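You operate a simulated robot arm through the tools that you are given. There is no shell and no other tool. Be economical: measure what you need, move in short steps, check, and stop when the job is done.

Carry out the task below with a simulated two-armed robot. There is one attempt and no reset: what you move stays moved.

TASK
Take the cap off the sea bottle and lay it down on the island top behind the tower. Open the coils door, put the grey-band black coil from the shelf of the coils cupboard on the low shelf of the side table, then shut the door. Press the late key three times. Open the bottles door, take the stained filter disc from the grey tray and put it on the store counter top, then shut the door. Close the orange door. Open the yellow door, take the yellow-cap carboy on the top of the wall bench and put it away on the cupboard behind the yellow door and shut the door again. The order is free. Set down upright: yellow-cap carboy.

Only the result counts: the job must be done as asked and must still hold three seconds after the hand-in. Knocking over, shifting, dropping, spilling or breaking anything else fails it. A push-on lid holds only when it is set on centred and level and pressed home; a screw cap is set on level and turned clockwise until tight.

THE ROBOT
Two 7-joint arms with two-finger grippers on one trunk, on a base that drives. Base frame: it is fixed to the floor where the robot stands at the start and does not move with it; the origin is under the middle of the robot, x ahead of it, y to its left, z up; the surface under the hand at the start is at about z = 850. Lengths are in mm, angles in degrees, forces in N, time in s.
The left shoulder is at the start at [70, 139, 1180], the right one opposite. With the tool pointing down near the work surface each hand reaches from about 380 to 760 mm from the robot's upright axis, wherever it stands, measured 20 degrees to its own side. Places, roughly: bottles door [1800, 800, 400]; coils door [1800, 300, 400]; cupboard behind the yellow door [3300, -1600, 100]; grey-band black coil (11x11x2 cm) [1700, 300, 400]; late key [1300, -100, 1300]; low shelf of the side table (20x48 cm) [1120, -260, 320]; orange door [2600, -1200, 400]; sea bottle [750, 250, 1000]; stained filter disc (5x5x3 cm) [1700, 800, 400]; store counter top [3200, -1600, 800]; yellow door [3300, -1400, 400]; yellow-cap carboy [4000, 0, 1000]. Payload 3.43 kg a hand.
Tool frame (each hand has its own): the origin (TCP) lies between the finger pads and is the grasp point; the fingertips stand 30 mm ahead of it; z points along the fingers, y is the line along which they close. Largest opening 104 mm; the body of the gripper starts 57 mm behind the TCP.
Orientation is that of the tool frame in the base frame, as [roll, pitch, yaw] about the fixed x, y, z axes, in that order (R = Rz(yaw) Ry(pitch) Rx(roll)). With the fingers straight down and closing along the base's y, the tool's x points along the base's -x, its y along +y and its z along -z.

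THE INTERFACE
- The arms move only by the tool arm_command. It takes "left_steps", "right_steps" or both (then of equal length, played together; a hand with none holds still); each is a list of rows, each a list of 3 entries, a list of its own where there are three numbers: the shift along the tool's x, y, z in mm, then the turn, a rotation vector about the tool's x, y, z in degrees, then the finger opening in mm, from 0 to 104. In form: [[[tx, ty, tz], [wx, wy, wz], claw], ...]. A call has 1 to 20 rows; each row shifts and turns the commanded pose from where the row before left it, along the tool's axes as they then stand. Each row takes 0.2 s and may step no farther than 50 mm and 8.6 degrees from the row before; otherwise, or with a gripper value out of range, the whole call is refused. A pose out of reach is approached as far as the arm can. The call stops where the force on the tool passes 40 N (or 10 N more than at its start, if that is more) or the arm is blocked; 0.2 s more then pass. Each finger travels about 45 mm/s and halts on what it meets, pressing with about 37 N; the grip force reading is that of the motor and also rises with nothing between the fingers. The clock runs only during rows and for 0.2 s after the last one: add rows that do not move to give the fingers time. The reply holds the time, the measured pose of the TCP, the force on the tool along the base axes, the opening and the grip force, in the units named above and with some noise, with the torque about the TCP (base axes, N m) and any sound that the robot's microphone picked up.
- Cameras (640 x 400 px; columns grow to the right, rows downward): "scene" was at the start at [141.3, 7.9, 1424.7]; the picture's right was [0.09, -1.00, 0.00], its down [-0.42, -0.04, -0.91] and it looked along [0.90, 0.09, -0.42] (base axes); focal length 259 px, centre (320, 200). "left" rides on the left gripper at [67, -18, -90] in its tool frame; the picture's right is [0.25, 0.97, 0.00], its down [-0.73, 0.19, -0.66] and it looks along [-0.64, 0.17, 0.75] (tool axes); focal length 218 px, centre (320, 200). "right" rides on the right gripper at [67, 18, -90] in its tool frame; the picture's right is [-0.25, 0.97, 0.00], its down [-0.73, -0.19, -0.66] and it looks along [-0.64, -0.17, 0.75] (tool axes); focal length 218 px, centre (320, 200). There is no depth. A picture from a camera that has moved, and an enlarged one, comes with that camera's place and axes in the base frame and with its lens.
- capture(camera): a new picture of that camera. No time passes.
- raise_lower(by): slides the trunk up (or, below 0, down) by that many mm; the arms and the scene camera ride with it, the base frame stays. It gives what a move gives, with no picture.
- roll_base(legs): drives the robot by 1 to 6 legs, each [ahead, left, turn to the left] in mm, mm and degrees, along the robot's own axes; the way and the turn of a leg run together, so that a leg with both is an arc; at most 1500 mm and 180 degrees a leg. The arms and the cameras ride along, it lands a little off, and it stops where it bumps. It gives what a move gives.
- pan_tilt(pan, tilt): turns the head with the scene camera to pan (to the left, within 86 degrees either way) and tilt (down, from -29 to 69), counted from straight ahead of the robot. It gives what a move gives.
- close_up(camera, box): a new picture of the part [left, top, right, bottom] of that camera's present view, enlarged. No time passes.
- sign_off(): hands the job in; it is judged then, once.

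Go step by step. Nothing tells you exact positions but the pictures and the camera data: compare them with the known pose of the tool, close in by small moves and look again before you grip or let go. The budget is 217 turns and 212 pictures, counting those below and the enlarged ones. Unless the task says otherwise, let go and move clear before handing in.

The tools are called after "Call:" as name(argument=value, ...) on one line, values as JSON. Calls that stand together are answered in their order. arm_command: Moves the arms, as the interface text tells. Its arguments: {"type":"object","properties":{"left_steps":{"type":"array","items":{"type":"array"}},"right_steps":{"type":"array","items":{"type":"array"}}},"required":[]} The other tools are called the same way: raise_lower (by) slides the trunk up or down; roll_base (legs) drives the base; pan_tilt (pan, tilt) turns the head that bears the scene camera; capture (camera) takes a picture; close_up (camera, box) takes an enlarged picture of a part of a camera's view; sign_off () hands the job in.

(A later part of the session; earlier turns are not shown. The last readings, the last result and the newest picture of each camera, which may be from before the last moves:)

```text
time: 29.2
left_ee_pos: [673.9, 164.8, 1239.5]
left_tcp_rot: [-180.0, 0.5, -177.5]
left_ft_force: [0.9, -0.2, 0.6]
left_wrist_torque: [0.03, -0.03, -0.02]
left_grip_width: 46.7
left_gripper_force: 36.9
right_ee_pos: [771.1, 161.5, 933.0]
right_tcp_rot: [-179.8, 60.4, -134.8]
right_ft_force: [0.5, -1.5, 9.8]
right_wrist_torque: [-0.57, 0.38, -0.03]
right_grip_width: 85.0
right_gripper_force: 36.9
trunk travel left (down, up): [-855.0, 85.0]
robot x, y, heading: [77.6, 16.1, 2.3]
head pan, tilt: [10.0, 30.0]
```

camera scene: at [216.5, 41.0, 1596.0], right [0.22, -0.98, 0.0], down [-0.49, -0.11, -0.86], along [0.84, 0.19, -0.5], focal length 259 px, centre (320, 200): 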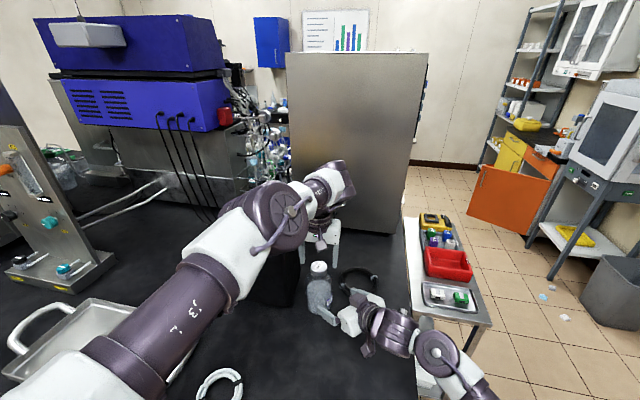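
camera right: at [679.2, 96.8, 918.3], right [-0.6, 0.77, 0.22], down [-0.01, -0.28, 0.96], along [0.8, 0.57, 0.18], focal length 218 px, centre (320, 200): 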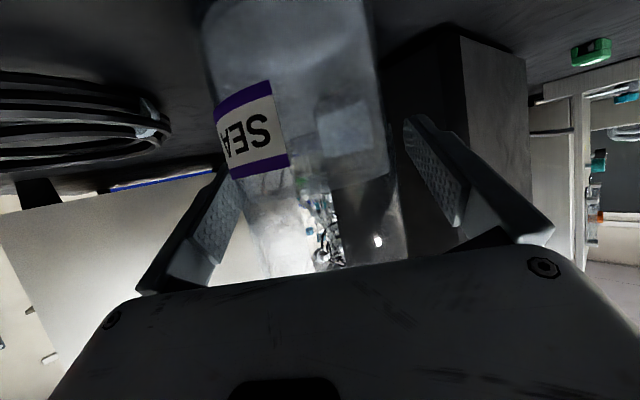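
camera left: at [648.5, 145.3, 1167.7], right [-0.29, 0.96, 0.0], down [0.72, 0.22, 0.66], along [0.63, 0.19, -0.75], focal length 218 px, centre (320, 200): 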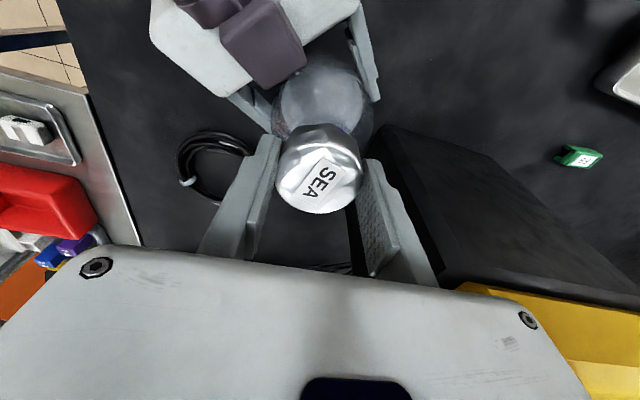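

Bottle bears on the table. Opening the right hand and backing out along its axis.

Call:
arm_command(right_steps=[[[0, 0, 0], [0, 0, 0], 88], [[0, 0, 0], [0, 0, 0], 95], [[0, 0, 0], [0, 0, 0], 104], [[0, 0, 0], [0, 0, 0], 104], [[0, 0, -30], [0, 0, 0], 104], [[0, 0, -40], [0, 0, 0], 104], [[0, 0, -40], [0, 0, 0], 104], [[0, 0, -40], [0, 0, 0], 104], [[0, 0, -45], [0, 0, 0], 104], [[0, 0, -45], [0, 0, 0], 104]])

Call:
capture(camera="scene")

```text
time: 31.4
left_ee_pos: [673.6, 162.9, 1238.2]
left_tcp_rot: [179.9, 0.4, -177.5]
left_ft_force: [0.0, -0.1, 0.2]
left_wrist_torque: [0.02, 0.01, -0.04]
left_grip_width: 46.7
left_gripper_force: 36.7
right_ee_pos: [621.3, 10.3, 1051.4]
right_tcp_rot: [-180.0, 60.2, -134.9]
right_ft_force: [-0.4, -0.1, 0.2]
right_wrist_torque: [0.01, -0.03, -0.01]
right_grip_width: 104.1
right_gripper_force: 0.1
trunk travel left (down, up): [-855.0, 85.0]
robot x, y, heading: [74.7, 18.3, 2.8]
head pan, tilt: [10.0, 30.0]
```

```text
175 pictures are left
camera scene: at [210.2, 36.0, 1596.6], right [0.22, -0.98, 0.0], down [-0.49, -0.11, -0.87], along [0.85, 0.19, -0.5], focal length 259 px, centre (320, 200)
```

scene: 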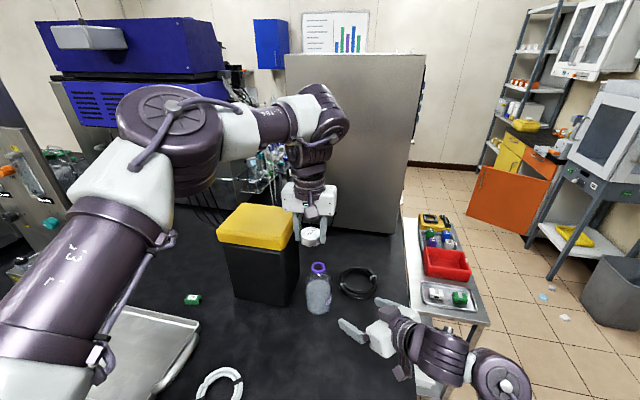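

Bottle is back and stable. Retracting both arms towards a driving posture.

Call:
arm_command(left_steps=[[[36, 15, -18], [0, 0, 0], 35], [[36, 15, -18], [0, 0, 0], 35], [[36, 15, -18], [0, 0, 0], 35], [[36, 15, -18], [0, 0, 0], 35], [[36, 15, -18], [0, 0, 0], 35], [[36, 15, -18], [0, 0, 0], 35], [[0, 0, 0], [0, 0, 0], 35], [[0, 0, 0], [0, 0, 0], 35], [[0, 0, 0], [0, 0, 0], 35], [[0, 0, 0], [0, 0, 0], 35], [[0, 0, 0], [0, 0, 0], 35], [[0, 0, 0], [0, 0, 0], 35], [[0, 0, 0], [0, 0, 0], 35], [[0, 0, 0], [0, 0, 0], 35], [[0, 0, 0], [0, 0, 0], 35], [[0, 0, 0], [0, 0, 0], 35], [[0, 0, 0], [0, 0, 0], 35], [[0, 0, 0], [0, 0, 0], 35]], right_steps=[[[-38, 0, -22], [0, 0, 0], 104], [[-38, 0, -22], [0, 0, 0], 104], [[-38, 0, -22], [0, 0, 0], 104], [[-38, 0, -22], [0, 0, 0], 104], [[-38, 0, -22], [0, 0, 0], 104], [[-38, 0, -22], [0, 0, 0], 104], [[0, 0, 0], [0, 8.57, 0], 104], [[0, 0, 0], [0, 8.57, 0], 104], [[0, 0, 0], [0, 8.57, 0], 104], [[0, 0, 0], [0, 8.57, 0], 104], [[0, 0, 0], [0, 8.57, 0], 104], [[0, 0, 0], [0, 8.57, 0], 104], [[0, 0, 0], [0, 8.57, 0], 104], [[30, 0, 0], [0, 0, 8.5], 104], [[30, 0, 0], [0, 0, 8.5], 104], [[30, 0, 0], [0, 0, 8.5], 104], [[30, 0, 0], [0, 0, 8.5], 104], [[30, 0, 0], [0, 0, 8.5], 104]])

```text
time: 35.2
left_ee_pos: [454.3, 238.0, 1345.7]
left_tcp_rot: [179.8, 0.4, -178.0]
left_ft_force: [-0.8, 1.1, -0.7]
left_wrist_torque: [-0.07, -0.14, -0.01]
left_grip_width: 46.6
left_gripper_force: 37.1
right_ee_pos: [513.3, -72.9, 1329.4]
right_tcp_rot: [178.8, 0.2, -177.2]
right_ft_force: [-0.4, 0.7, 0.5]
right_wrist_torque: [-0.04, 0.03, 0.01]
right_grip_width: 104.0
right_gripper_force: 0.0
right hand out of reach, approached as far as the arm can: row 18
trunk travel left (down, up): [-855.0, 85.0]
robot x, y, heading: [75.9, 16.2, 2.1]
head pan, tilt: [10.0, 30.0]
```

Now driving: back off, sidestep right, then ahead along the aisle to the tower's right side, turning to face it.

Call:
roll_base(legs=[[-350, 0, -2], [0, -750, 0], [1380, 0, 0]])

Call:
pan_tilt(pan=60, tilt=20)

Call:
capture(camera="scene")

Call:
pan_tilt(pan=0, tilt=20)

Call:
capture(camera="scene")

```text
time: 47.6
left_ee_pos: [1488.5, -521.9, 1345.5]
left_tcp_rot: [180.0, 0.4, -179.2]
left_ft_force: [0.3, -0.1, 0.0]
left_wrist_torque: [-0.04, -0.01, 0.0]
left_grip_width: 46.6
left_gripper_force: 36.8
right_ee_pos: [1540.8, -835.3, 1327.8]
right_tcp_rot: [178.9, 0.2, -178.4]
right_ft_force: [0.2, 0.3, -0.7]
right_wrist_torque: [0.01, 0.01, 0.01]
right_grip_width: 104.0
right_gripper_force: 0.1
trunk travel left (down, up): [-855.0, 85.0]
robot x, y, heading: [1097.7, -739.5, 0.9]
head pan, tilt: [10.0, 30.0]
```

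```text
time: 48.8
left_ee_pos: [1488.9, -522.9, 1344.2]
left_tcp_rot: [180.0, 0.3, -179.2]
left_ft_force: [-0.1, -0.6, -0.2]
left_wrist_torque: [-0.01, 0.0, 0.0]
left_grip_width: 46.7
left_gripper_force: 37.0
right_ee_pos: [1542.4, -834.9, 1326.9]
right_tcp_rot: [178.9, 0.2, -178.4]
right_ft_force: [-0.4, 0.3, 0.4]
right_wrist_torque: [-0.03, -0.02, 0.01]
right_grip_width: 103.9
right_gripper_force: 0.0
trunk travel left (down, up): [-855.0, 85.0]
robot x, y, heading: [1104.5, -737.4, 0.9]
head pan, tilt: [60.0, 20.0]
```

```text
174 pictures are left
camera scene: at [1195.6, -658.6, 1612.5], right [0.87, -0.49, 0.0], down [-0.17, -0.3, -0.94], along [0.46, 0.82, -0.34], focal length 259 px, centre (320, 200)
```

scene: 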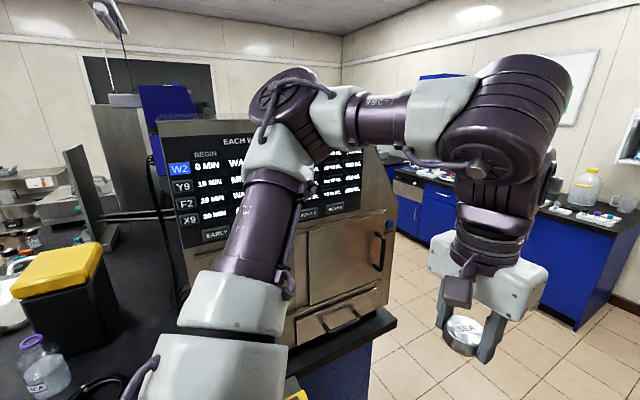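

```text
time: 50.1
left_ee_pos: [1488.7, -522.4, 1345.3]
left_tcp_rot: [179.9, 0.3, -179.2]
left_ft_force: [-0.9, 0.5, -0.9]
left_wrist_torque: [-0.02, 0.0, 0.02]
left_grip_width: 46.6
left_gripper_force: 37.0
right_ee_pos: [1541.6, -835.0, 1328.8]
right_tcp_rot: [178.9, 0.1, -178.5]
right_ft_force: [0.7, -0.1, -0.3]
right_wrist_torque: [-0.01, 0.01, 0.02]
right_grip_width: 104.2
right_gripper_force: 0.0
trunk travel left (down, up): [-855.0, 85.0]
robot x, y, heading: [1100.4, -741.9, 1.0]
head pan, tilt: [0.0, 20.0]
```

```text
173 pictures are left
camera scene: at [1243.4, -738.4, 1612.5], right [0.02, -1.0, 0.0], down [-0.34, -0.01, -0.94], along [0.94, 0.01, -0.34], focal length 259 px, centre (320, 200)
```

scene: 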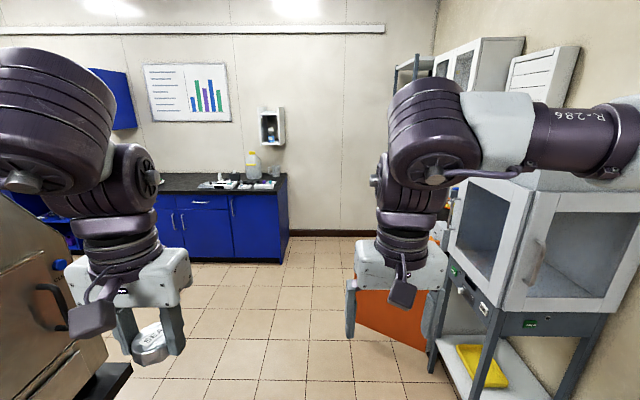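

The panel on the tower's right side holds a keypad with text. Turning to face it.

Call:
roll_base(legs=[[200, -150, 0], [0, 0, 89]])

Call:
capture(camera="scene")

Call:
close_up(camera="scene", box=[200, 80, 440, 230])

```text
time: 55.7
left_ee_pos: [1091.9, -497.3, 1344.8]
left_tcp_rot: [179.9, 0.3, -90.2]
left_ft_force: [0.0, 0.0, -0.8]
left_wrist_torque: [0.01, 0.0, -0.01]
left_grip_width: 46.8
left_gripper_force: 37.3
right_ee_pos: [1402.8, -447.8, 1329.0]
right_tcp_rot: [178.9, 0.2, -89.2]
right_ft_force: [-0.6, 0.4, -0.6]
right_wrist_torque: [0.0, -0.01, -0.03]
right_grip_width: 103.8
right_gripper_force: 0.0
trunk travel left (down, up): [-855.0, 85.0]
robot x, y, heading: [1299.7, -886.8, 89.9]
head pan, tilt: [0.0, 20.0]
```

```text
172 pictures are left
camera scene: at [1301.6, -745.6, 1612.4], right [1.0, 0.0, 0.0], down [0.0, -0.34, -0.94], along [0.0, 0.94, -0.34], focal length 259 px, centre (320, 200)
```

scene: 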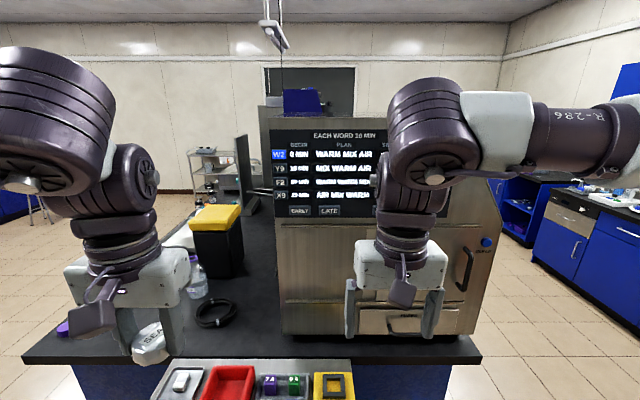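

```text
2.67 times, centred on (320, 155) of scene
camera zoom: at [1301.6, -745.6, 1612.4], right [1.0, 0.0, 0.0], down [0.0, -0.34, -0.94], along [0.0, 0.94, -0.34], focal length 691 px, centre (320, 320)
```

zoom: 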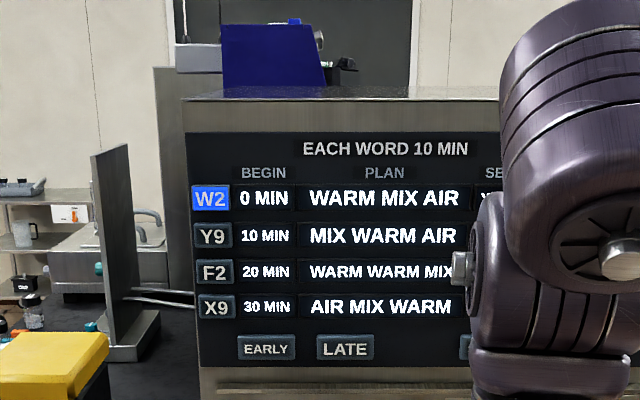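

The LATE key is at about (1328,-90,1345). I'll move the right hand in line with it and pitch it to point forward with closed fingers.

Call:
arm_command(right_steps=[[[-30, 19, -4], [0, 0, 0], 60], [[-30, 19, -4], [0, 0, 0], 20], [[-30, 19, -4], [0, 0, 0], 0], [[-30, 19, -4], [0, 0, 0], 0], [[0, 0, 0], [0, -8.2, 0], 0], [[0, 0, 0], [0, -8.2, 0], 0], [[0, 0, 0], [0, -8.2, 0], 0], [[0, 0, 0], [0, -8.2, 0], 0], [[0, 0, 0], [0, -8.2, 0], 0], [[0, 0, 0], [0, -8.2, 0], 0], [[0, 0, 0], [0, -8.2, 0], 0], [[0, 0, 0], [0, -8.2, 0], 0], [[0, 0, 0], [0, -8.2, 0], 0], [[0, 0, 0], [0, -8.2, 0], 0], [[0, 0, 0], [0, -8.2, 0], 0]])

Call:
capture(camera="scene")

Call:
capture(camera="right")

```text
time: 58.9
left_ee_pos: [1091.6, -497.5, 1343.5]
left_tcp_rot: [179.9, 0.4, -90.1]
left_ft_force: [0.4, 0.3, 0.4]
left_wrist_torque: [-0.04, 0.0, -0.04]
left_grip_width: 46.7
left_gripper_force: 37.0
right_ee_pos: [1344.1, -223.8, 1372.2]
right_tcp_rot: [66.2, 88.8, 156.8]
right_ft_force: [-0.9, -0.2, -0.1]
right_wrist_torque: [0.0, 0.02, 0.0]
right_grip_width: 0.0
right_gripper_force: 35.5
right hand out of reach, approached as far as the arm can: row 8, 9, 10, 11, 12, 13, 14
trunk travel left (down, up): [-855.0, 85.0]
robot x, y, heading: [1299.6, -887.1, 90.1]
head pan, tilt: [0.0, 20.0]
```

```text
170 pictures are left
camera scene: at [1302.0, -744.5, 1612.4], right [1.0, 0.0, 0.0], down [0.0, -0.34, -0.94], along [0.0, 0.94, -0.34], focal length 259 px, centre (320, 200)
```

scene: 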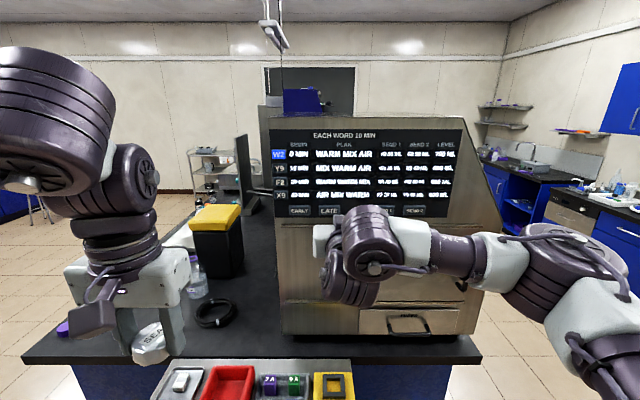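

```text
169 pictures are left
camera right: at [1325.4, -315.6, 1305.2], right [-0.96, -0.01, 0.27], down [0.21, -0.66, 0.72], along [0.17, 0.75, 0.64], focal length 218 px, centre (320, 200)
```

right: 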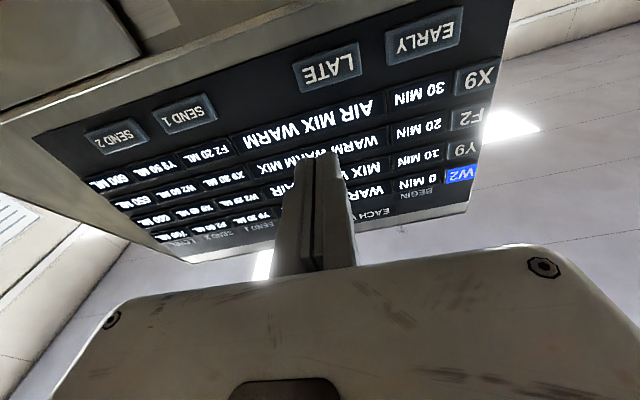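

Key triangulated at (1328,-91,1346). Aligning the fingertip and approaching.

Call:
arm_command(right_steps=[[[13, 8, 0], [0, 0, 0], 0], [[13, 8, 0], [0, 0, 0], 0], [[0, 0, 40], [0, 0, 0], 0], [[0, 0, 38], [0, 0, 0], 0]])

Call:
capture(camera="right")

Call:
close_up(camera="scene", box=[240, 120, 480, 270])

```text
time: 59.9
left_ee_pos: [1091.5, -495.4, 1344.8]
left_tcp_rot: [180.0, 0.2, -90.1]
left_ft_force: [0.0, 0.2, -0.7]
left_wrist_torque: [-0.02, -0.01, 0.05]
left_grip_width: 46.8
left_gripper_force: 37.2
right_ee_pos: [1327.5, -146.4, 1345.0]
right_tcp_rot: [71.6, 88.9, 162.4]
right_ft_force: [0.0, 0.9, 0.6]
right_wrist_torque: [-0.05, -0.03, 0.01]
right_grip_width: 0.1
right_gripper_force: 35.0
trunk travel left (down, up): [-855.0, 85.0]
robot x, y, heading: [1298.7, -891.9, 90.0]
head pan, tilt: [0.0, 20.0]
```

```text
168 pictures are left
camera right: at [1308.3, -236.5, 1278.3], right [-0.96, -0.01, 0.27], down [0.21, -0.66, 0.72], along [0.17, 0.75, 0.64], focal length 218 px, centre (320, 200)
```

right: 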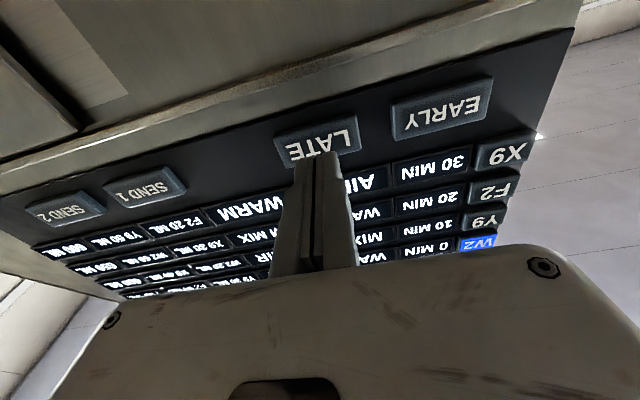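

```text
2.67 times, centred on (360, 195) of scene
camera zoom: at [1301.3, -743.3, 1612.2], right [1.0, 0.0, 0.0], down [0.0, -0.34, -0.94], along [0.0, 0.94, -0.34], focal length 691 px, centre (213, 213)
```

zoom: 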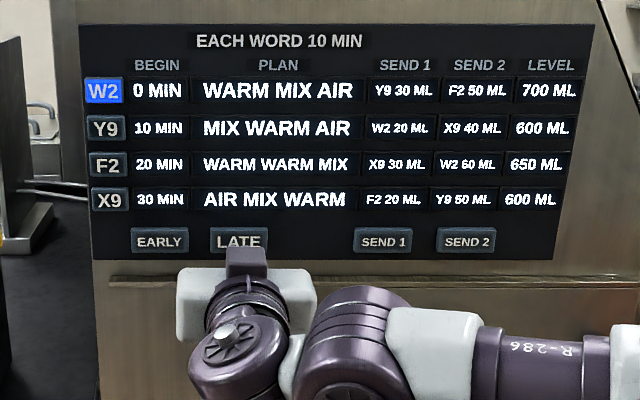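

Tip is lined up on LATE. Pressing in.

Call:
arm_command(right_steps=[[[0, 0, 16], [0, 0, 0], 0], [[0, 0, 4], [0, 0, 0], 0], [[0, 0, 4], [0, 0, 0], 0], [[0, 0, 3], [0, 0, 0], 0]])

Call:
capture(camera="right")

```text
time: 60.9
left_ee_pos: [1090.6, -498.0, 1344.9]
left_tcp_rot: [180.0, 0.2, -90.1]
left_ft_force: [0.7, 0.0, -0.3]
left_wrist_torque: [0.03, -0.01, -0.02]
left_grip_width: 46.6
left_gripper_force: 37.2
right_ee_pos: [1325.8, -120.8, 1347.2]
right_tcp_rot: [67.6, 88.9, 158.4]
right_ft_force: [-0.7, -0.7, -0.1]
right_wrist_torque: [0.02, 0.04, 0.03]
right_grip_width: 0.0
right_gripper_force: 35.0
trunk travel left (down, up): [-855.0, 85.0]
robot x, y, heading: [1301.5, -890.5, 90.1]
head pan, tilt: [0.0, 20.0]
```

```text
166 pictures are left
camera right: at [1307.3, -211.7, 1280.6], right [-0.96, -0.01, 0.27], down [0.21, -0.66, 0.72], along [0.17, 0.75, 0.64], focal length 218 px, centre (320, 200)
```

right: 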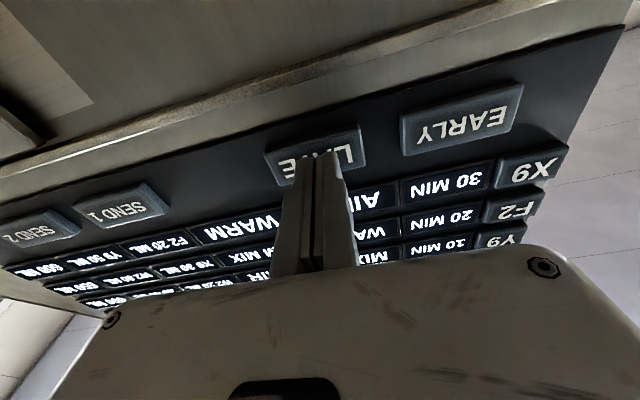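

No contact yet; continuing in small steps.

Call:
arm_command(right_steps=[[[0, 0, 3], [0, 0, 0], 0], [[0, 0, 3], [0, 0, 0], 0], [[0, 0, 2], [0, 0, 0], 0], [[0, 0, 2], [0, 0, 0], 0]])

```text
time: 61.9
left_ee_pos: [1091.4, -499.0, 1343.2]
left_tcp_rot: [179.9, 0.4, -90.1]
left_ft_force: [-0.1, -0.5, -0.6]
left_wrist_torque: [0.01, 0.02, 0.02]
left_grip_width: 46.9
left_gripper_force: 37.0
right_ee_pos: [1324.9, -112.7, 1347.1]
right_tcp_rot: [66.4, 88.9, 157.3]
right_ft_force: [0.2, -6.9, -1.7]
right_wrist_torque: [-0.08, -0.01, -0.03]
right_grip_width: 5.9
right_gripper_force: 35.4
trunk travel left (down, up): [-855.0, 85.0]
robot x, y, heading: [1301.1, -889.6, 90.2]
head pan, tilt: [0.0, 20.0]
heard: click
```

A click: one press. Backing off before the next.

Call:
arm_command(right_steps=[[[0, 0, -6], [0, 0, 0], 0], [[0, 0, -8], [0, 0, 0], 0], [[0, 0, 0], [0, 0, 0], 0], [[0, 0, 0], [0, 0, 0], 0]])

Call:
close_up(camera="scene", box=[240, 120, 480, 270])

Call:
capture(camera="right")

```text
time: 62.9
left_ee_pos: [1090.5, -496.8, 1345.1]
left_tcp_rot: [179.9, 0.3, -90.0]
left_ft_force: [-0.7, 0.6, -0.1]
left_wrist_torque: [-0.02, 0.0, -0.03]
left_grip_width: 46.9
left_gripper_force: 37.3
right_ee_pos: [1325.9, -123.8, 1345.3]
right_tcp_rot: [70.7, 88.9, 161.3]
right_ft_force: [-0.3, 0.3, -0.9]
right_wrist_torque: [-0.01, -0.02, 0.02]
right_grip_width: 0.0
right_gripper_force: 34.8
trunk travel left (down, up): [-855.0, 85.0]
robot x, y, heading: [1302.2, -890.6, 89.9]
head pan, tilt: [0.0, 20.0]
```

```text
2.67 times, centred on (360, 195) of scene
camera zoom: at [1301.0, -745.2, 1612.4], right [1.0, 0.0, 0.0], down [0.0, -0.34, -0.94], along [0.0, 0.94, -0.34], focal length 691 px, centre (213, 213)
```

zoom: 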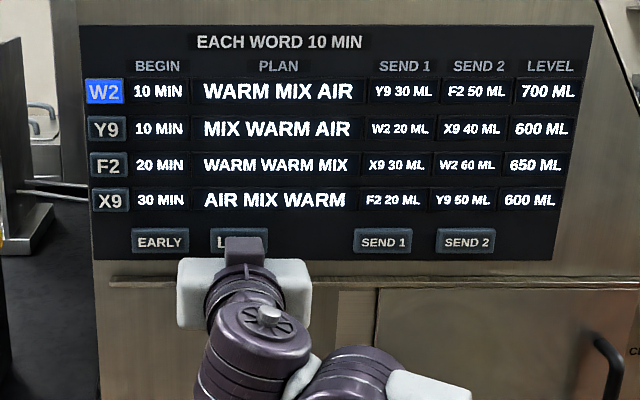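

```text
164 pictures are left
camera right: at [1307.2, -215.1, 1278.6], right [-0.96, -0.01, 0.27], down [0.21, -0.66, 0.72], along [0.17, 0.75, 0.64], focal length 218 px, centre (320, 200)
```

right: 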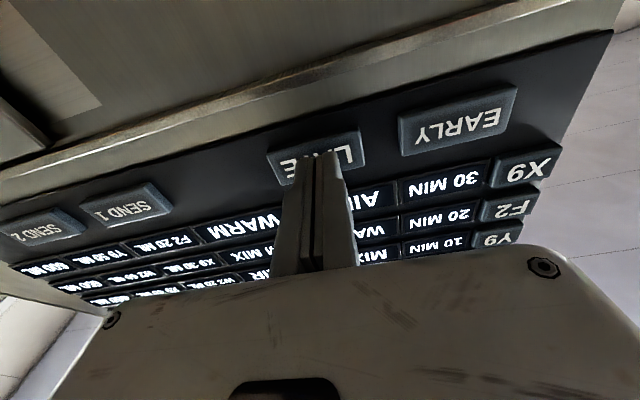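

W2's begin went 0→10 MIN, so the display confirms one press. Second press.

Call:
arm_command(right_steps=[[[0, 0, 8], [0, 0, 0], 0], [[0, 0, 4], [0, 0, 0], 0], [[0, 0, 2], [0, 0, 0], 0], [[0, 0, 0], [0, 0, 0], 0], [[0, 0, -6], [0, 0, 0], 0], [[0, 0, -8], [0, 0, 0], 0], [[0, 0, 0], [0, 0, 0], 0]])

Call:
close_up(camera="scene", box=[240, 120, 480, 270])

```text
time: 64.5
left_ee_pos: [1091.1, -497.5, 1344.7]
left_tcp_rot: [-180.0, 0.3, -90.0]
left_ft_force: [-0.2, -0.3, -0.2]
left_wrist_torque: [-0.04, -0.02, 0.05]
left_grip_width: 47.0
left_gripper_force: 37.1
right_ee_pos: [1326.4, -124.7, 1347.0]
right_tcp_rot: [68.1, 88.9, 158.8]
right_ft_force: [0.3, 0.4, -0.9]
right_wrist_torque: [-0.01, -0.01, 0.02]
right_grip_width: 0.0
right_gripper_force: 34.5
trunk travel left (down, up): [-855.0, 85.0]
robot x, y, heading: [1303.4, -888.2, 90.0]
head pan, tilt: [0.0, 20.0]
heard: click
```

```text
2.67 times, centred on (360, 195) of scene
camera zoom: at [1301.1, -745.8, 1612.5], right [1.0, 0.0, 0.0], down [0.0, -0.34, -0.94], along [0.0, 0.94, -0.34], focal length 691 px, centre (213, 213)
```

zoom: 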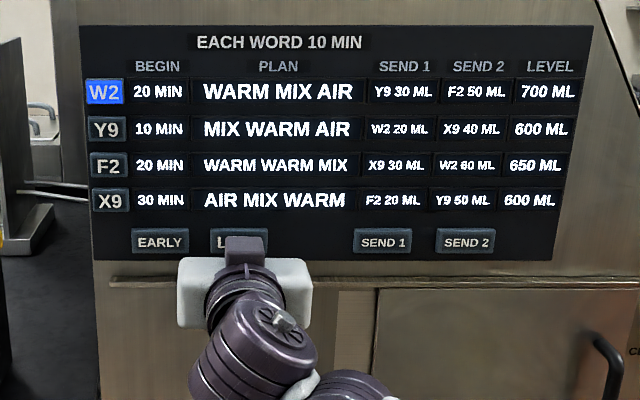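

20 MIN now: two presses done. Third press, then withdraw well clear.

Call:
arm_command(right_steps=[[[0, 0, 8], [0, 0, 0], 0], [[0, 0, 4], [0, 0, 0], 0], [[0, 0, 2], [0, 0, 0], 0], [[0, 0, 0], [0, 0, 0], 0], [[0, 0, -6], [0, 0, 0], 0], [[0, 0, -8], [0, 0, 0], 0], [[0, 0, -40], [0, 0, 0], 0], [[0, 0, -40], [0, 0, 0], 0], [[0, 0, -20], [0, 0, 0], 0]])

Call:
close_up(camera="scene", box=[240, 120, 480, 270])

```text
time: 66.5
left_ee_pos: [1089.2, -496.6, 1344.8]
left_tcp_rot: [-180.0, 0.3, -90.1]
left_ft_force: [-0.1, 0.3, -0.6]
left_wrist_torque: [0.01, -0.02, 0.03]
left_grip_width: 46.7
left_gripper_force: 37.4
right_ee_pos: [1325.6, -226.6, 1345.5]
right_tcp_rot: [70.9, 88.9, 161.8]
right_ft_force: [-0.3, -0.5, -0.2]
right_wrist_torque: [0.01, 0.01, 0.02]
right_grip_width: 0.1
right_gripper_force: 34.7
trunk travel left (down, up): [-855.0, 85.0]
robot x, y, heading: [1304.1, -888.3, 90.0]
head pan, tilt: [0.0, 20.0]
heard: click
```

```text
2.67 times, centred on (360, 195) of scene
camera zoom: at [1299.3, -745.6, 1612.4], right [1.0, 0.0, 0.0], down [0.0, -0.34, -0.94], along [0.0, 0.94, -0.34], focal length 691 px, centre (213, 213)
```

zoom: 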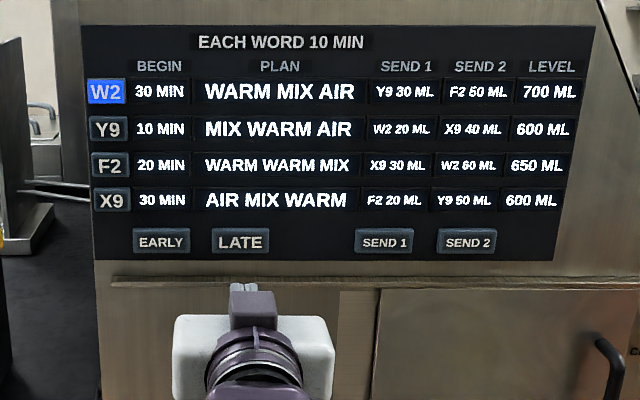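

Three presses done (30 MIN). Folding the right arm back to tool-down.

Call:
arm_command(right_steps=[[[0, 0, 0], [0, 8.2, 0], 0], [[0, 0, 0], [0, 8.2, 0], 0], [[0, 0, 0], [0, 8.2, 0], 20], [[0, 0, 0], [0, 8.2, 0], 40], [[0, 0, 0], [0, 8.2, 0], 60], [[0, 0, 0], [0, 8.2, 0], 80], [[0, 0, 0], [0, 8.2, 0], 80], [[0, 0, 0], [0, 8.2, 0], 80], [[0, 0, 0], [0, 8.2, 0], 80], [[0, 0, 0], [0, 8.2, 0], 80], [[0, 0, 0], [0, 8.2, 0], 80], [[40, -20, 0], [0, 0, 0], 80], [[40, -20, 0], [0, 0, 0], 80], [[40, -20, 0], [0, 0, 0], 80], [[40, -20, 0], [0, 0, 0], 80], [[40, 0, 0], [0, 0, 0], 80]])

Call:
roll_base(legs=[[0, 0, -90], [1150, 0, 0]])

Call:
pan_tilt(pan=80, tilt=25)

Call:
capture(camera="scene")

Call:
pan_tilt(pan=0, tilt=15)

Call:
capture(camera="scene")

Call:
pan_tilt(pan=-60, tilt=25)

Call:
capture(camera="scene")

```text
time: 69.9
left_ee_pos: [1090.4, -498.0, 1344.4]
left_tcp_rot: [-180.0, 0.3, -90.1]
left_ft_force: [-0.2, -0.5, -0.5]
left_wrist_torque: [-0.02, 0.04, 0.0]
left_grip_width: 46.7
left_gripper_force: 37.1
right_ee_pos: [1371.9, -228.5, 1312.2]
right_tcp_rot: [178.3, 4.2, -87.3]
right_ft_force: [-0.3, 0.1, -0.6]
right_wrist_torque: [-0.01, 0.02, -0.03]
right_grip_width: 80.0
right_gripper_force: 0.1
right hand out of reach, approached as far as the arm can: row 2, 3, 4, 11, 13, 14, 15, 16
trunk travel left (down, up): [-855.0, 85.0]
robot x, y, heading: [1302.2, -887.3, 89.9]
head pan, tilt: [0.0, 20.0]
```

```text
time: 79.7
left_ee_pos: [2838.7, -755.9, 1344.1]
left_tcp_rot: [180.0, 0.4, 176.7]
left_ft_force: [0.1, -0.2, -1.0]
left_wrist_torque: [0.01, -0.01, -0.01]
left_grip_width: 46.8
left_gripper_force: 37.1
right_ee_pos: [3091.2, -1053.9, 1311.1]
right_tcp_rot: [178.2, 4.2, 179.4]
right_ft_force: [-0.1, -0.7, 0.3]
right_wrist_torque: [0.02, -0.03, -0.02]
right_grip_width: 80.0
right_gripper_force: 0.1
trunk travel left (down, up): [-855.0, 85.0]
robot x, y, heading: [2436.3, -947.6, -3.2]
head pan, tilt: [0.0, 20.0]
```

```text
time: 81.2
left_ee_pos: [2840.2, -755.6, 1343.3]
left_tcp_rot: [-180.0, 0.3, 176.7]
left_ft_force: [-0.9, 0.0, 0.0]
left_wrist_torque: [0.02, 0.01, 0.01]
left_grip_width: 46.8
left_gripper_force: 36.7
right_ee_pos: [3094.3, -1052.9, 1310.8]
right_tcp_rot: [178.2, 4.1, 179.2]
right_ft_force: [0.6, -0.1, 0.3]
right_wrist_torque: [0.0, -0.01, 0.0]
right_grip_width: 80.0
right_gripper_force: 0.0
trunk travel left (down, up): [-855.0, 85.0]
robot x, y, heading: [2433.8, -945.6, -3.1]
head pan, tilt: [80.0, 25.0]
```

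```text
161 pictures are left
camera scene: at [2508.1, -858.8, 1604.4], right [0.97, -0.23, 0.0], down [-0.1, -0.41, -0.91], along [0.21, 0.88, -0.42], focal length 259 px, centre (320, 200)
```

scene: 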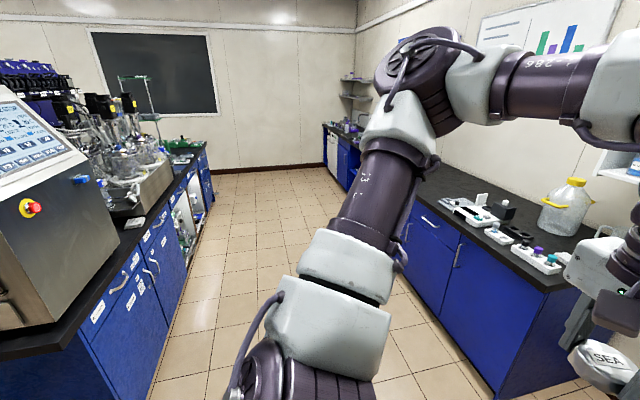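

```text
time: 82.7
left_ee_pos: [2838.5, -754.6, 1344.3]
left_tcp_rot: [-180.0, 0.2, 176.7]
left_ft_force: [0.2, 0.0, -0.3]
left_wrist_torque: [0.0, 0.03, -0.02]
left_grip_width: 46.8
left_gripper_force: 37.3
right_ee_pos: [3093.4, -1052.6, 1310.5]
right_tcp_rot: [178.2, 4.2, 179.3]
right_ft_force: [0.1, -0.8, -0.3]
right_wrist_torque: [0.0, -0.02, 0.0]
right_grip_width: 80.1
right_gripper_force: 0.0
trunk travel left (down, up): [-855.0, 85.0]
robot x, y, heading: [2436.2, -944.7, -3.2]
head pan, tilt: [0.0, 15.0]
```

```text
160 pictures are left
camera scene: at [2580.0, -953.6, 1620.6], right [-0.06, -1.0, 0.0], down [-0.26, 0.01, -0.97], along [0.96, -0.05, -0.26], focal length 259 px, centre (320, 200)
```

scene: 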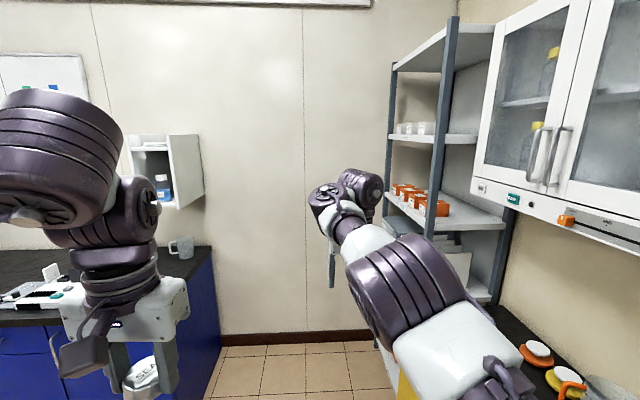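

```text
time: 84.0
left_ee_pos: [2839.1, -755.0, 1344.0]
left_tcp_rot: [-180.0, 0.3, 176.6]
left_ft_force: [0.2, 0.2, -1.0]
left_wrist_torque: [0.01, 0.01, 0.03]
left_grip_width: 46.5
left_gripper_force: 37.1
right_ee_pos: [3094.1, -1053.8, 1312.1]
right_tcp_rot: [178.2, 4.1, 179.3]
right_ft_force: [-0.6, 0.0, 0.3]
right_wrist_torque: [0.02, -0.01, -0.02]
right_grip_width: 80.3
right_gripper_force: 0.1
trunk travel left (down, up): [-855.0, 85.0]
robot x, y, heading: [2440.6, -944.3, -3.3]
head pan, tilt: [-60.0, 25.0]
```

```text
159 pictures are left
camera scene: at [2528.3, -1030.7, 1604.4], right [-0.89, -0.45, 0.0], down [-0.19, 0.38, -0.91], along [0.41, -0.81, -0.42], focal length 259 px, centre (320, 200)
```

scene: 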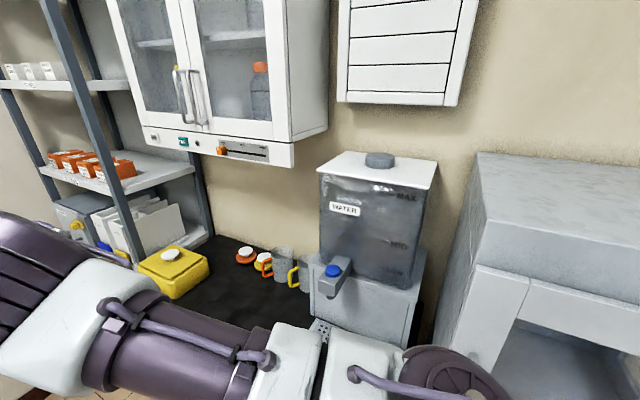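

I see the far side with a labelled blue cabinets row and another machine screen. First I'll try to retract the right arm, which is over-extended.

Call:
arm_command(right_steps=[[[20, 0, 30], [0, 0, 0], 80], [[20, 0, 30], [0, 0, 0], 80], [[30, 0, 20], [0, 0, 0], 80], [[40, 0, 0], [0, 0, 0], 80], [[40, 0, 0], [0, 0, 0], 80], [[40, 0, 0], [0, 0, 0], 80]])

Call:
pan_tilt(pan=-30, tilt=35)

Call:
capture(camera="scene")

```text
time: 85.4
left_ee_pos: [2839.1, -755.7, 1344.2]
left_tcp_rot: [180.0, 0.3, 176.7]
left_ft_force: [-0.6, 0.2, -0.7]
left_wrist_torque: [0.02, 0.02, 0.0]
left_grip_width: 47.1
left_gripper_force: 37.4
right_ee_pos: [3088.9, -1033.7, 1223.6]
right_tcp_rot: [178.2, 4.0, 179.3]
right_ft_force: [0.0, -0.2, -0.6]
right_wrist_torque: [0.03, 0.03, 0.0]
right_grip_width: 80.0
right_gripper_force: 0.1
right hand out of reach, approached as far as the arm can: row 1, 2, 3, 4, 5, 6
trunk travel left (down, up): [-855.0, 85.0]
robot x, y, heading: [2439.4, -944.7, -3.2]
head pan, tilt: [-60.0, 25.0]
```

```text
time: 86.4
left_ee_pos: [2840.2, -755.9, 1343.0]
left_tcp_rot: [180.0, 0.4, 176.7]
left_ft_force: [-0.2, -0.4, 0.4]
left_wrist_torque: [0.01, 0.01, 0.05]
left_grip_width: 46.8
left_gripper_force: 36.6
right_ee_pos: [3086.0, -1033.1, 1225.1]
right_tcp_rot: [178.2, 4.1, 179.4]
right_ft_force: [0.0, -0.2, 0.2]
right_wrist_torque: [0.02, 0.01, 0.02]
right_grip_width: 80.0
right_gripper_force: 0.1
trunk travel left (down, up): [-855.0, 85.0]
robot x, y, heading: [2438.0, -945.8, -3.2]
head pan, tilt: [-30.0, 35.0]
```

```text
158 pictures are left
camera scene: at [2560.4, -996.7, 1588.6], right [-0.55, -0.84, 0.0], down [-0.48, 0.31, -0.82], along [0.68, -0.45, -0.57], focal length 259 px, centre (320, 200)
```

scene: 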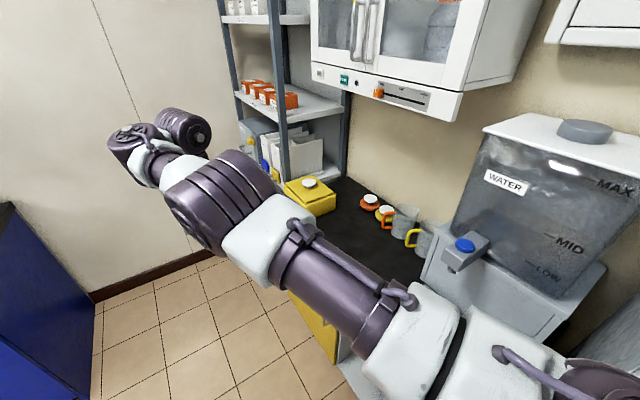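

The right arm is stretched at a wrist limit. I'll pitch the hand forward again, pull it back and down, then straighten it.

Call:
arm_command(right_steps=[[[0, 0, 0], [0, -8.5, 0], 80], [[0, 0, 0], [0, -8.5, 0], 80], [[0, 0, 0], [0, -8.5, 0], 80], [[0, 0, 0], [0, -8.5, 0], 80], [[0, 0, 0], [0, -8.5, 0], 80], [[0, 0, 0], [0, -8.5, 0], 80], [[0, 0, 0], [0, -8.5, 0], 80], [[19, 0, -33], [0, 0, 0], 80], [[19, 0, -33], [0, 0, 0], 80], [[19, 0, -33], [0, 0, 0], 80], [[19, 0, -33], [0, 0, 0], 80], [[19, 0, -33], [0, 0, 0], 80]])

Call:
capture(camera="scene")

```text
time: 89.0
left_ee_pos: [2837.9, -756.8, 1345.0]
left_tcp_rot: [180.0, 0.4, 176.6]
left_ft_force: [-0.2, -0.1, -0.1]
left_wrist_torque: [-0.01, -0.01, 0.02]
left_grip_width: 46.5
left_gripper_force: 37.1
right_ee_pos: [2940.5, -1017.6, 1243.0]
right_tcp_rot: [176.1, 63.6, 175.9]
right_ft_force: [0.0, 0.7, 0.0]
right_wrist_torque: [-0.03, 0.0, -0.02]
right_grip_width: 80.3
right_gripper_force: 0.2
right hand out of reach, approached as far as the arm can: row 1, 2
trunk travel left (down, up): [-855.0, 85.0]
robot x, y, heading: [2436.5, -944.6, -3.5]
head pan, tilt: [-30.0, 35.0]
```

```text
157 pictures are left
camera scene: at [2559.4, -997.4, 1588.7], right [-0.55, -0.84, 0.0], down [-0.48, 0.31, -0.82], along [0.69, -0.45, -0.57], focal length 259 px, centre (320, 200)
```

scene: 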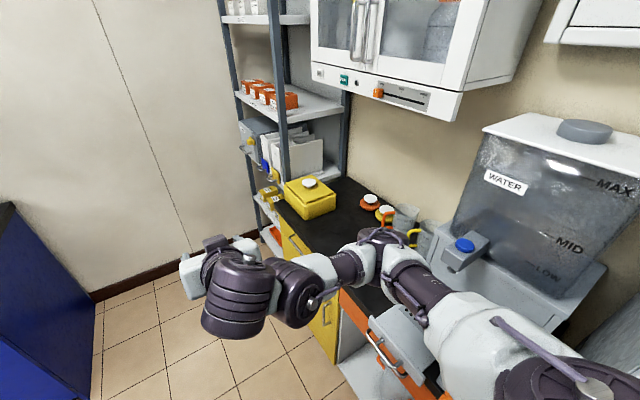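

Better posture. Now turning and driving to face the island's far side.

Call:
roll_base(legs=[[0, 0, 93], [1250, -100, 0], [0, 0, 90]])

Call:
pan_tilt(pan=10, tilt=20)

Call:
capture(camera="scene")

Call:
pan_tilt(pan=-45, tilt=25)

Call:
capture(camera="scene")

Call:
pan_tilt(pan=0, tilt=60)

Call:
capture(camera="scene")

```text
time: 103.0
left_ee_pos: [2157.8, 86.2, 1343.7]
left_tcp_rot: [179.9, 0.3, 0.0]
left_ft_force: [-0.6, 0.3, 0.7]
left_wrist_torque: [0.0, -0.02, -0.01]
left_grip_width: 46.7
left_gripper_force: 37.5
right_ee_pos: [2039.5, 339.7, 1242.0]
right_tcp_rot: [176.0, 63.6, -0.7]
right_ft_force: [-0.2, -0.1, 0.0]
right_wrist_torque: [0.0, 0.01, -0.02]
right_grip_width: 79.9
right_gripper_force: 0.0
trunk travel left (down, up): [-855.0, 85.0]
robot x, y, heading: [2546.2, 298.0, -179.8]
head pan, tilt: [-30.0, 35.0]
```

```text
time: 104.1
left_ee_pos: [2157.8, 84.6, 1343.2]
left_tcp_rot: [-180.0, 0.2, 0.1]
left_ft_force: [0.2, 0.6, -0.1]
left_wrist_torque: [0.01, 0.02, 0.04]
left_grip_width: 46.4
left_gripper_force: 37.3
right_ee_pos: [2039.8, 340.1, 1241.8]
right_tcp_rot: [175.9, 63.7, -0.7]
right_ft_force: [-0.2, 0.3, 0.0]
right_wrist_torque: [0.02, -0.01, 0.03]
right_grip_width: 80.1
right_gripper_force: 0.1
trunk travel left (down, up): [-855.0, 85.0]
robot x, y, heading: [2543.7, 299.7, -179.9]
head pan, tilt: [10.0, 20.0]
```

```text
156 pictures are left
camera scene: at [2404.2, 280.2, 1612.4], right [-0.18, 0.98, 0.0], down [0.34, 0.06, -0.94], along [-0.92, -0.17, -0.34], focal length 259 px, centre (320, 200)
```

scene: 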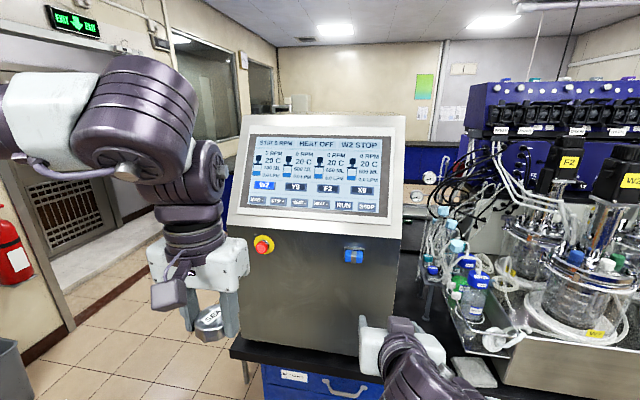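

```text
time: 105.3
left_ee_pos: [2157.1, 85.9, 1343.6]
left_tcp_rot: [180.0, 0.3, 0.1]
left_ft_force: [1.0, 0.5, 0.0]
left_wrist_torque: [0.0, 0.0, 0.01]
left_grip_width: 46.7
left_gripper_force: 36.7
right_ee_pos: [2039.4, 339.2, 1241.8]
right_tcp_rot: [176.0, 63.6, -0.8]
right_ft_force: [0.1, -0.3, -0.4]
right_wrist_torque: [-0.04, 0.01, -0.03]
right_grip_width: 79.8
right_gripper_force: 0.0
trunk travel left (down, up): [-855.0, 85.0]
robot x, y, heading: [2547.5, 302.8, -180.1]
head pan, tilt: [-45.0, 25.0]
```

```text
155 pictures are left
camera scene: at [2430.4, 361.4, 1604.4], right [0.7, 0.71, 0.0], down [0.3, -0.3, -0.91], along [-0.64, 0.64, -0.42], focal length 259 px, centre (320, 200)
```

scene: 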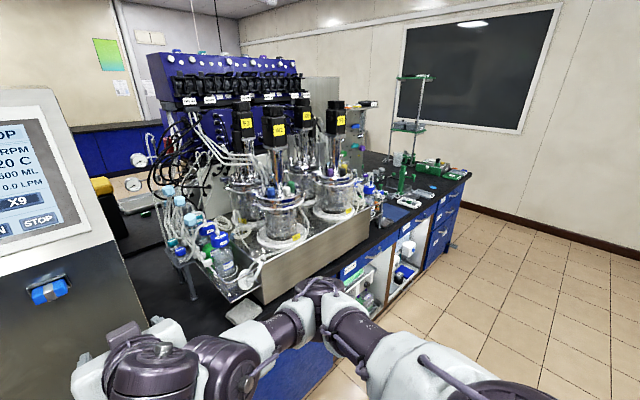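

```text
time: 106.5
left_ee_pos: [2156.8, 85.1, 1344.8]
left_tcp_rot: [-179.9, 0.3, 0.0]
left_ft_force: [-0.1, 0.7, 0.0]
left_wrist_torque: [0.03, 0.03, 0.02]
left_grip_width: 46.8
left_gripper_force: 36.5
right_ee_pos: [2039.3, 339.1, 1242.1]
right_tcp_rot: [175.9, 63.6, -0.7]
right_ft_force: [-0.5, 0.0, -0.2]
right_wrist_torque: [0.02, 0.02, 0.0]
right_grip_width: 79.8
right_gripper_force: 0.1
trunk travel left (down, up): [-855.0, 85.0]
robot x, y, heading: [2547.7, 300.4, -179.9]
head pan, tilt: [0.0, 60.0]
```

```text
154 pictures are left
camera scene: at [2429.2, 296.3, 1554.3], right [0.0, 1.0, 0.0], down [0.87, 0.0, -0.5], along [-0.5, 0.0, -0.87], focal length 259 px, centre (320, 200)
```

scene: 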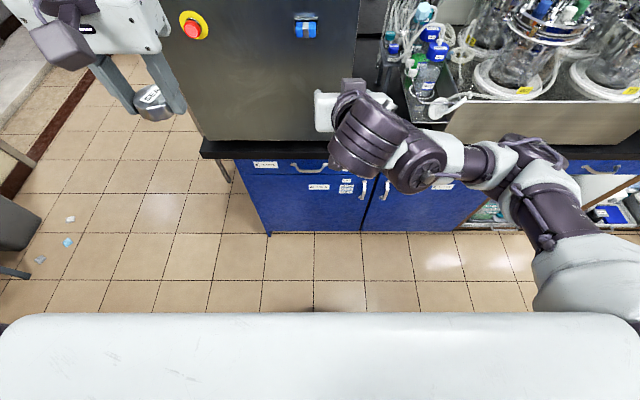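

The tower's screen faces this side, so its back is the side where the bottle stands; I'll lay the cap there later. Now let me read labels on these doors.

Call:
close_up(camera="scene", box=[230, 150, 470, 300])

Call:
pan_tilt(pan=-55, tilt=45)

Call:
capture(camera="scene")

```text
2.67 times, centred on (350, 225) of scene
camera zoom: at [2429.2, 296.3, 1554.3], right [0.0, 1.0, 0.0], down [0.87, 0.0, -0.5], along [-0.5, 0.0, -0.87], focal length 691 px, centre (240, 133)
```

zoom: 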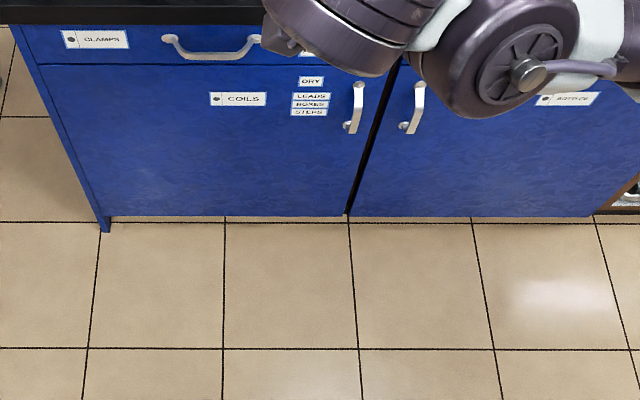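

```text
time: 107.7
left_ee_pos: [2156.7, 85.0, 1343.6]
left_tcp_rot: [-180.0, 0.3, 0.1]
left_ft_force: [0.6, 0.6, -0.7]
left_wrist_torque: [0.02, -0.01, -0.01]
left_grip_width: 46.8
left_gripper_force: 37.3
right_ee_pos: [2039.8, 339.5, 1242.0]
right_tcp_rot: [176.0, 63.7, -0.6]
right_ft_force: [0.0, -0.4, 0.5]
right_wrist_torque: [-0.02, 0.01, -0.03]
right_grip_width: 80.2
right_gripper_force: 0.0
trunk travel left (down, up): [-855.0, 85.0]
robot x, y, heading: [2547.1, 296.4, -179.8]
head pan, tilt: [-55.0, 45.0]
```

```text
152 pictures are left
camera scene: at [2448.9, 362.9, 1573.8], right [0.82, 0.58, 0.0], down [0.41, -0.58, -0.71], along [-0.41, 0.58, -0.71], focal length 259 px, centre (320, 200)
```

scene: 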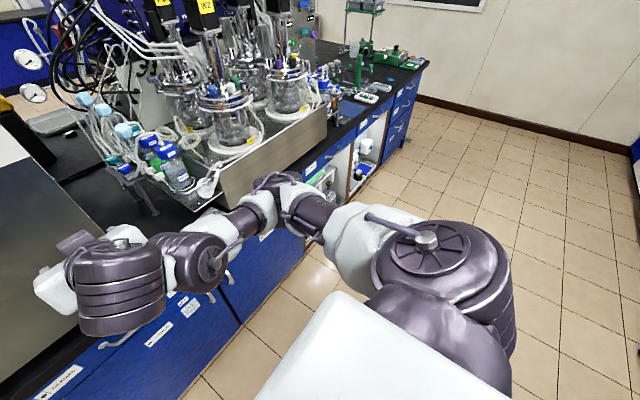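

"COILS" is the left door, handle near (1830,485,600), hinge at low y; "BOTTLES" is the right one with its handle beside. Lowering the trunk with the left hand tucked up, then checking.

Call:
arm_command(left_steps=[[[10, 0, -45], [0, 0, 0], 35], [[10, 0, -45], [0, 0, 0], 35], [[10, 0, -45], [0, 0, 0], 35]])

Call:
raise_lower(by=-480)

Call:
pan_tilt(pan=-10, tilt=40)

Call:
capture(camera="scene")

Call:
capture(camera="right")

```text
time: 108.5
left_ee_pos: [2187.2, 91.1, 1475.1]
left_tcp_rot: [180.0, 0.4, 0.0]
left_ft_force: [-0.3, 1.2, 0.0]
left_wrist_torque: [-0.01, 0.0, -0.02]
left_grip_width: 46.6
left_gripper_force: 37.8
left hand out of reach, approached as far as the arm can: row 3
right_ee_pos: [2040.8, 341.0, 1242.2]
right_tcp_rot: [175.9, 63.6, -0.9]
right_ft_force: [0.9, 0.0, -0.6]
right_wrist_torque: [0.01, -0.02, 0.06]
right_grip_width: 80.0
right_gripper_force: 0.1
trunk travel left (down, up): [-855.0, 85.0]
robot x, y, heading: [2544.1, 297.1, -179.7]
head pan, tilt: [-55.0, 45.0]
```

```text
refused: -480 is not a number from -400 to 400
```

```text
time: 109.6
left_ee_pos: [2186.2, 90.1, 1473.8]
left_tcp_rot: [-179.9, 0.3, 0.1]
left_ft_force: [-0.9, 0.8, -0.5]
left_wrist_torque: [0.0, -0.01, 0.01]
left_grip_width: 46.6
left_gripper_force: 37.5
right_ee_pos: [2041.0, 339.7, 1241.7]
right_tcp_rot: [176.1, 63.6, -0.7]
right_ft_force: [0.2, 0.1, 1.2]
right_wrist_torque: [0.0, 0.01, -0.03]
right_grip_width: 80.1
right_gripper_force: 0.1
trunk travel left (down, up): [-855.0, 85.0]
robot x, y, heading: [2547.8, 295.5, -179.7]
head pan, tilt: [-10.0, 40.0]
```

```text
151 pictures are left
camera scene: at [2412.5, 311.1, 1581.1], right [0.17, 0.99, 0.0], down [0.63, -0.11, -0.77], along [-0.75, 0.13, -0.64], focal length 259 px, centre (320, 200)
```

scene: 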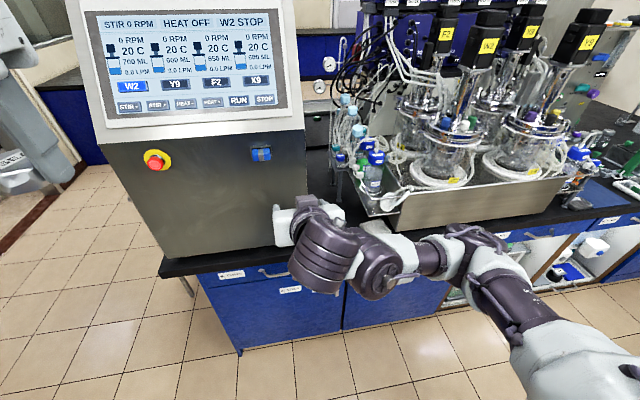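

```text
150 pictures are left
camera right: at [2149.8, 326.0, 1222.5], right [-0.06, -0.96, 0.26], down [0.25, 0.23, 0.94], along [-0.97, 0.13, 0.23], focal length 218 px, centre (320, 200)
```

right: 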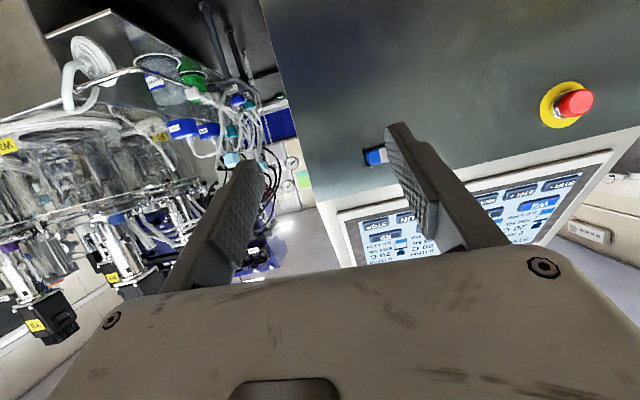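

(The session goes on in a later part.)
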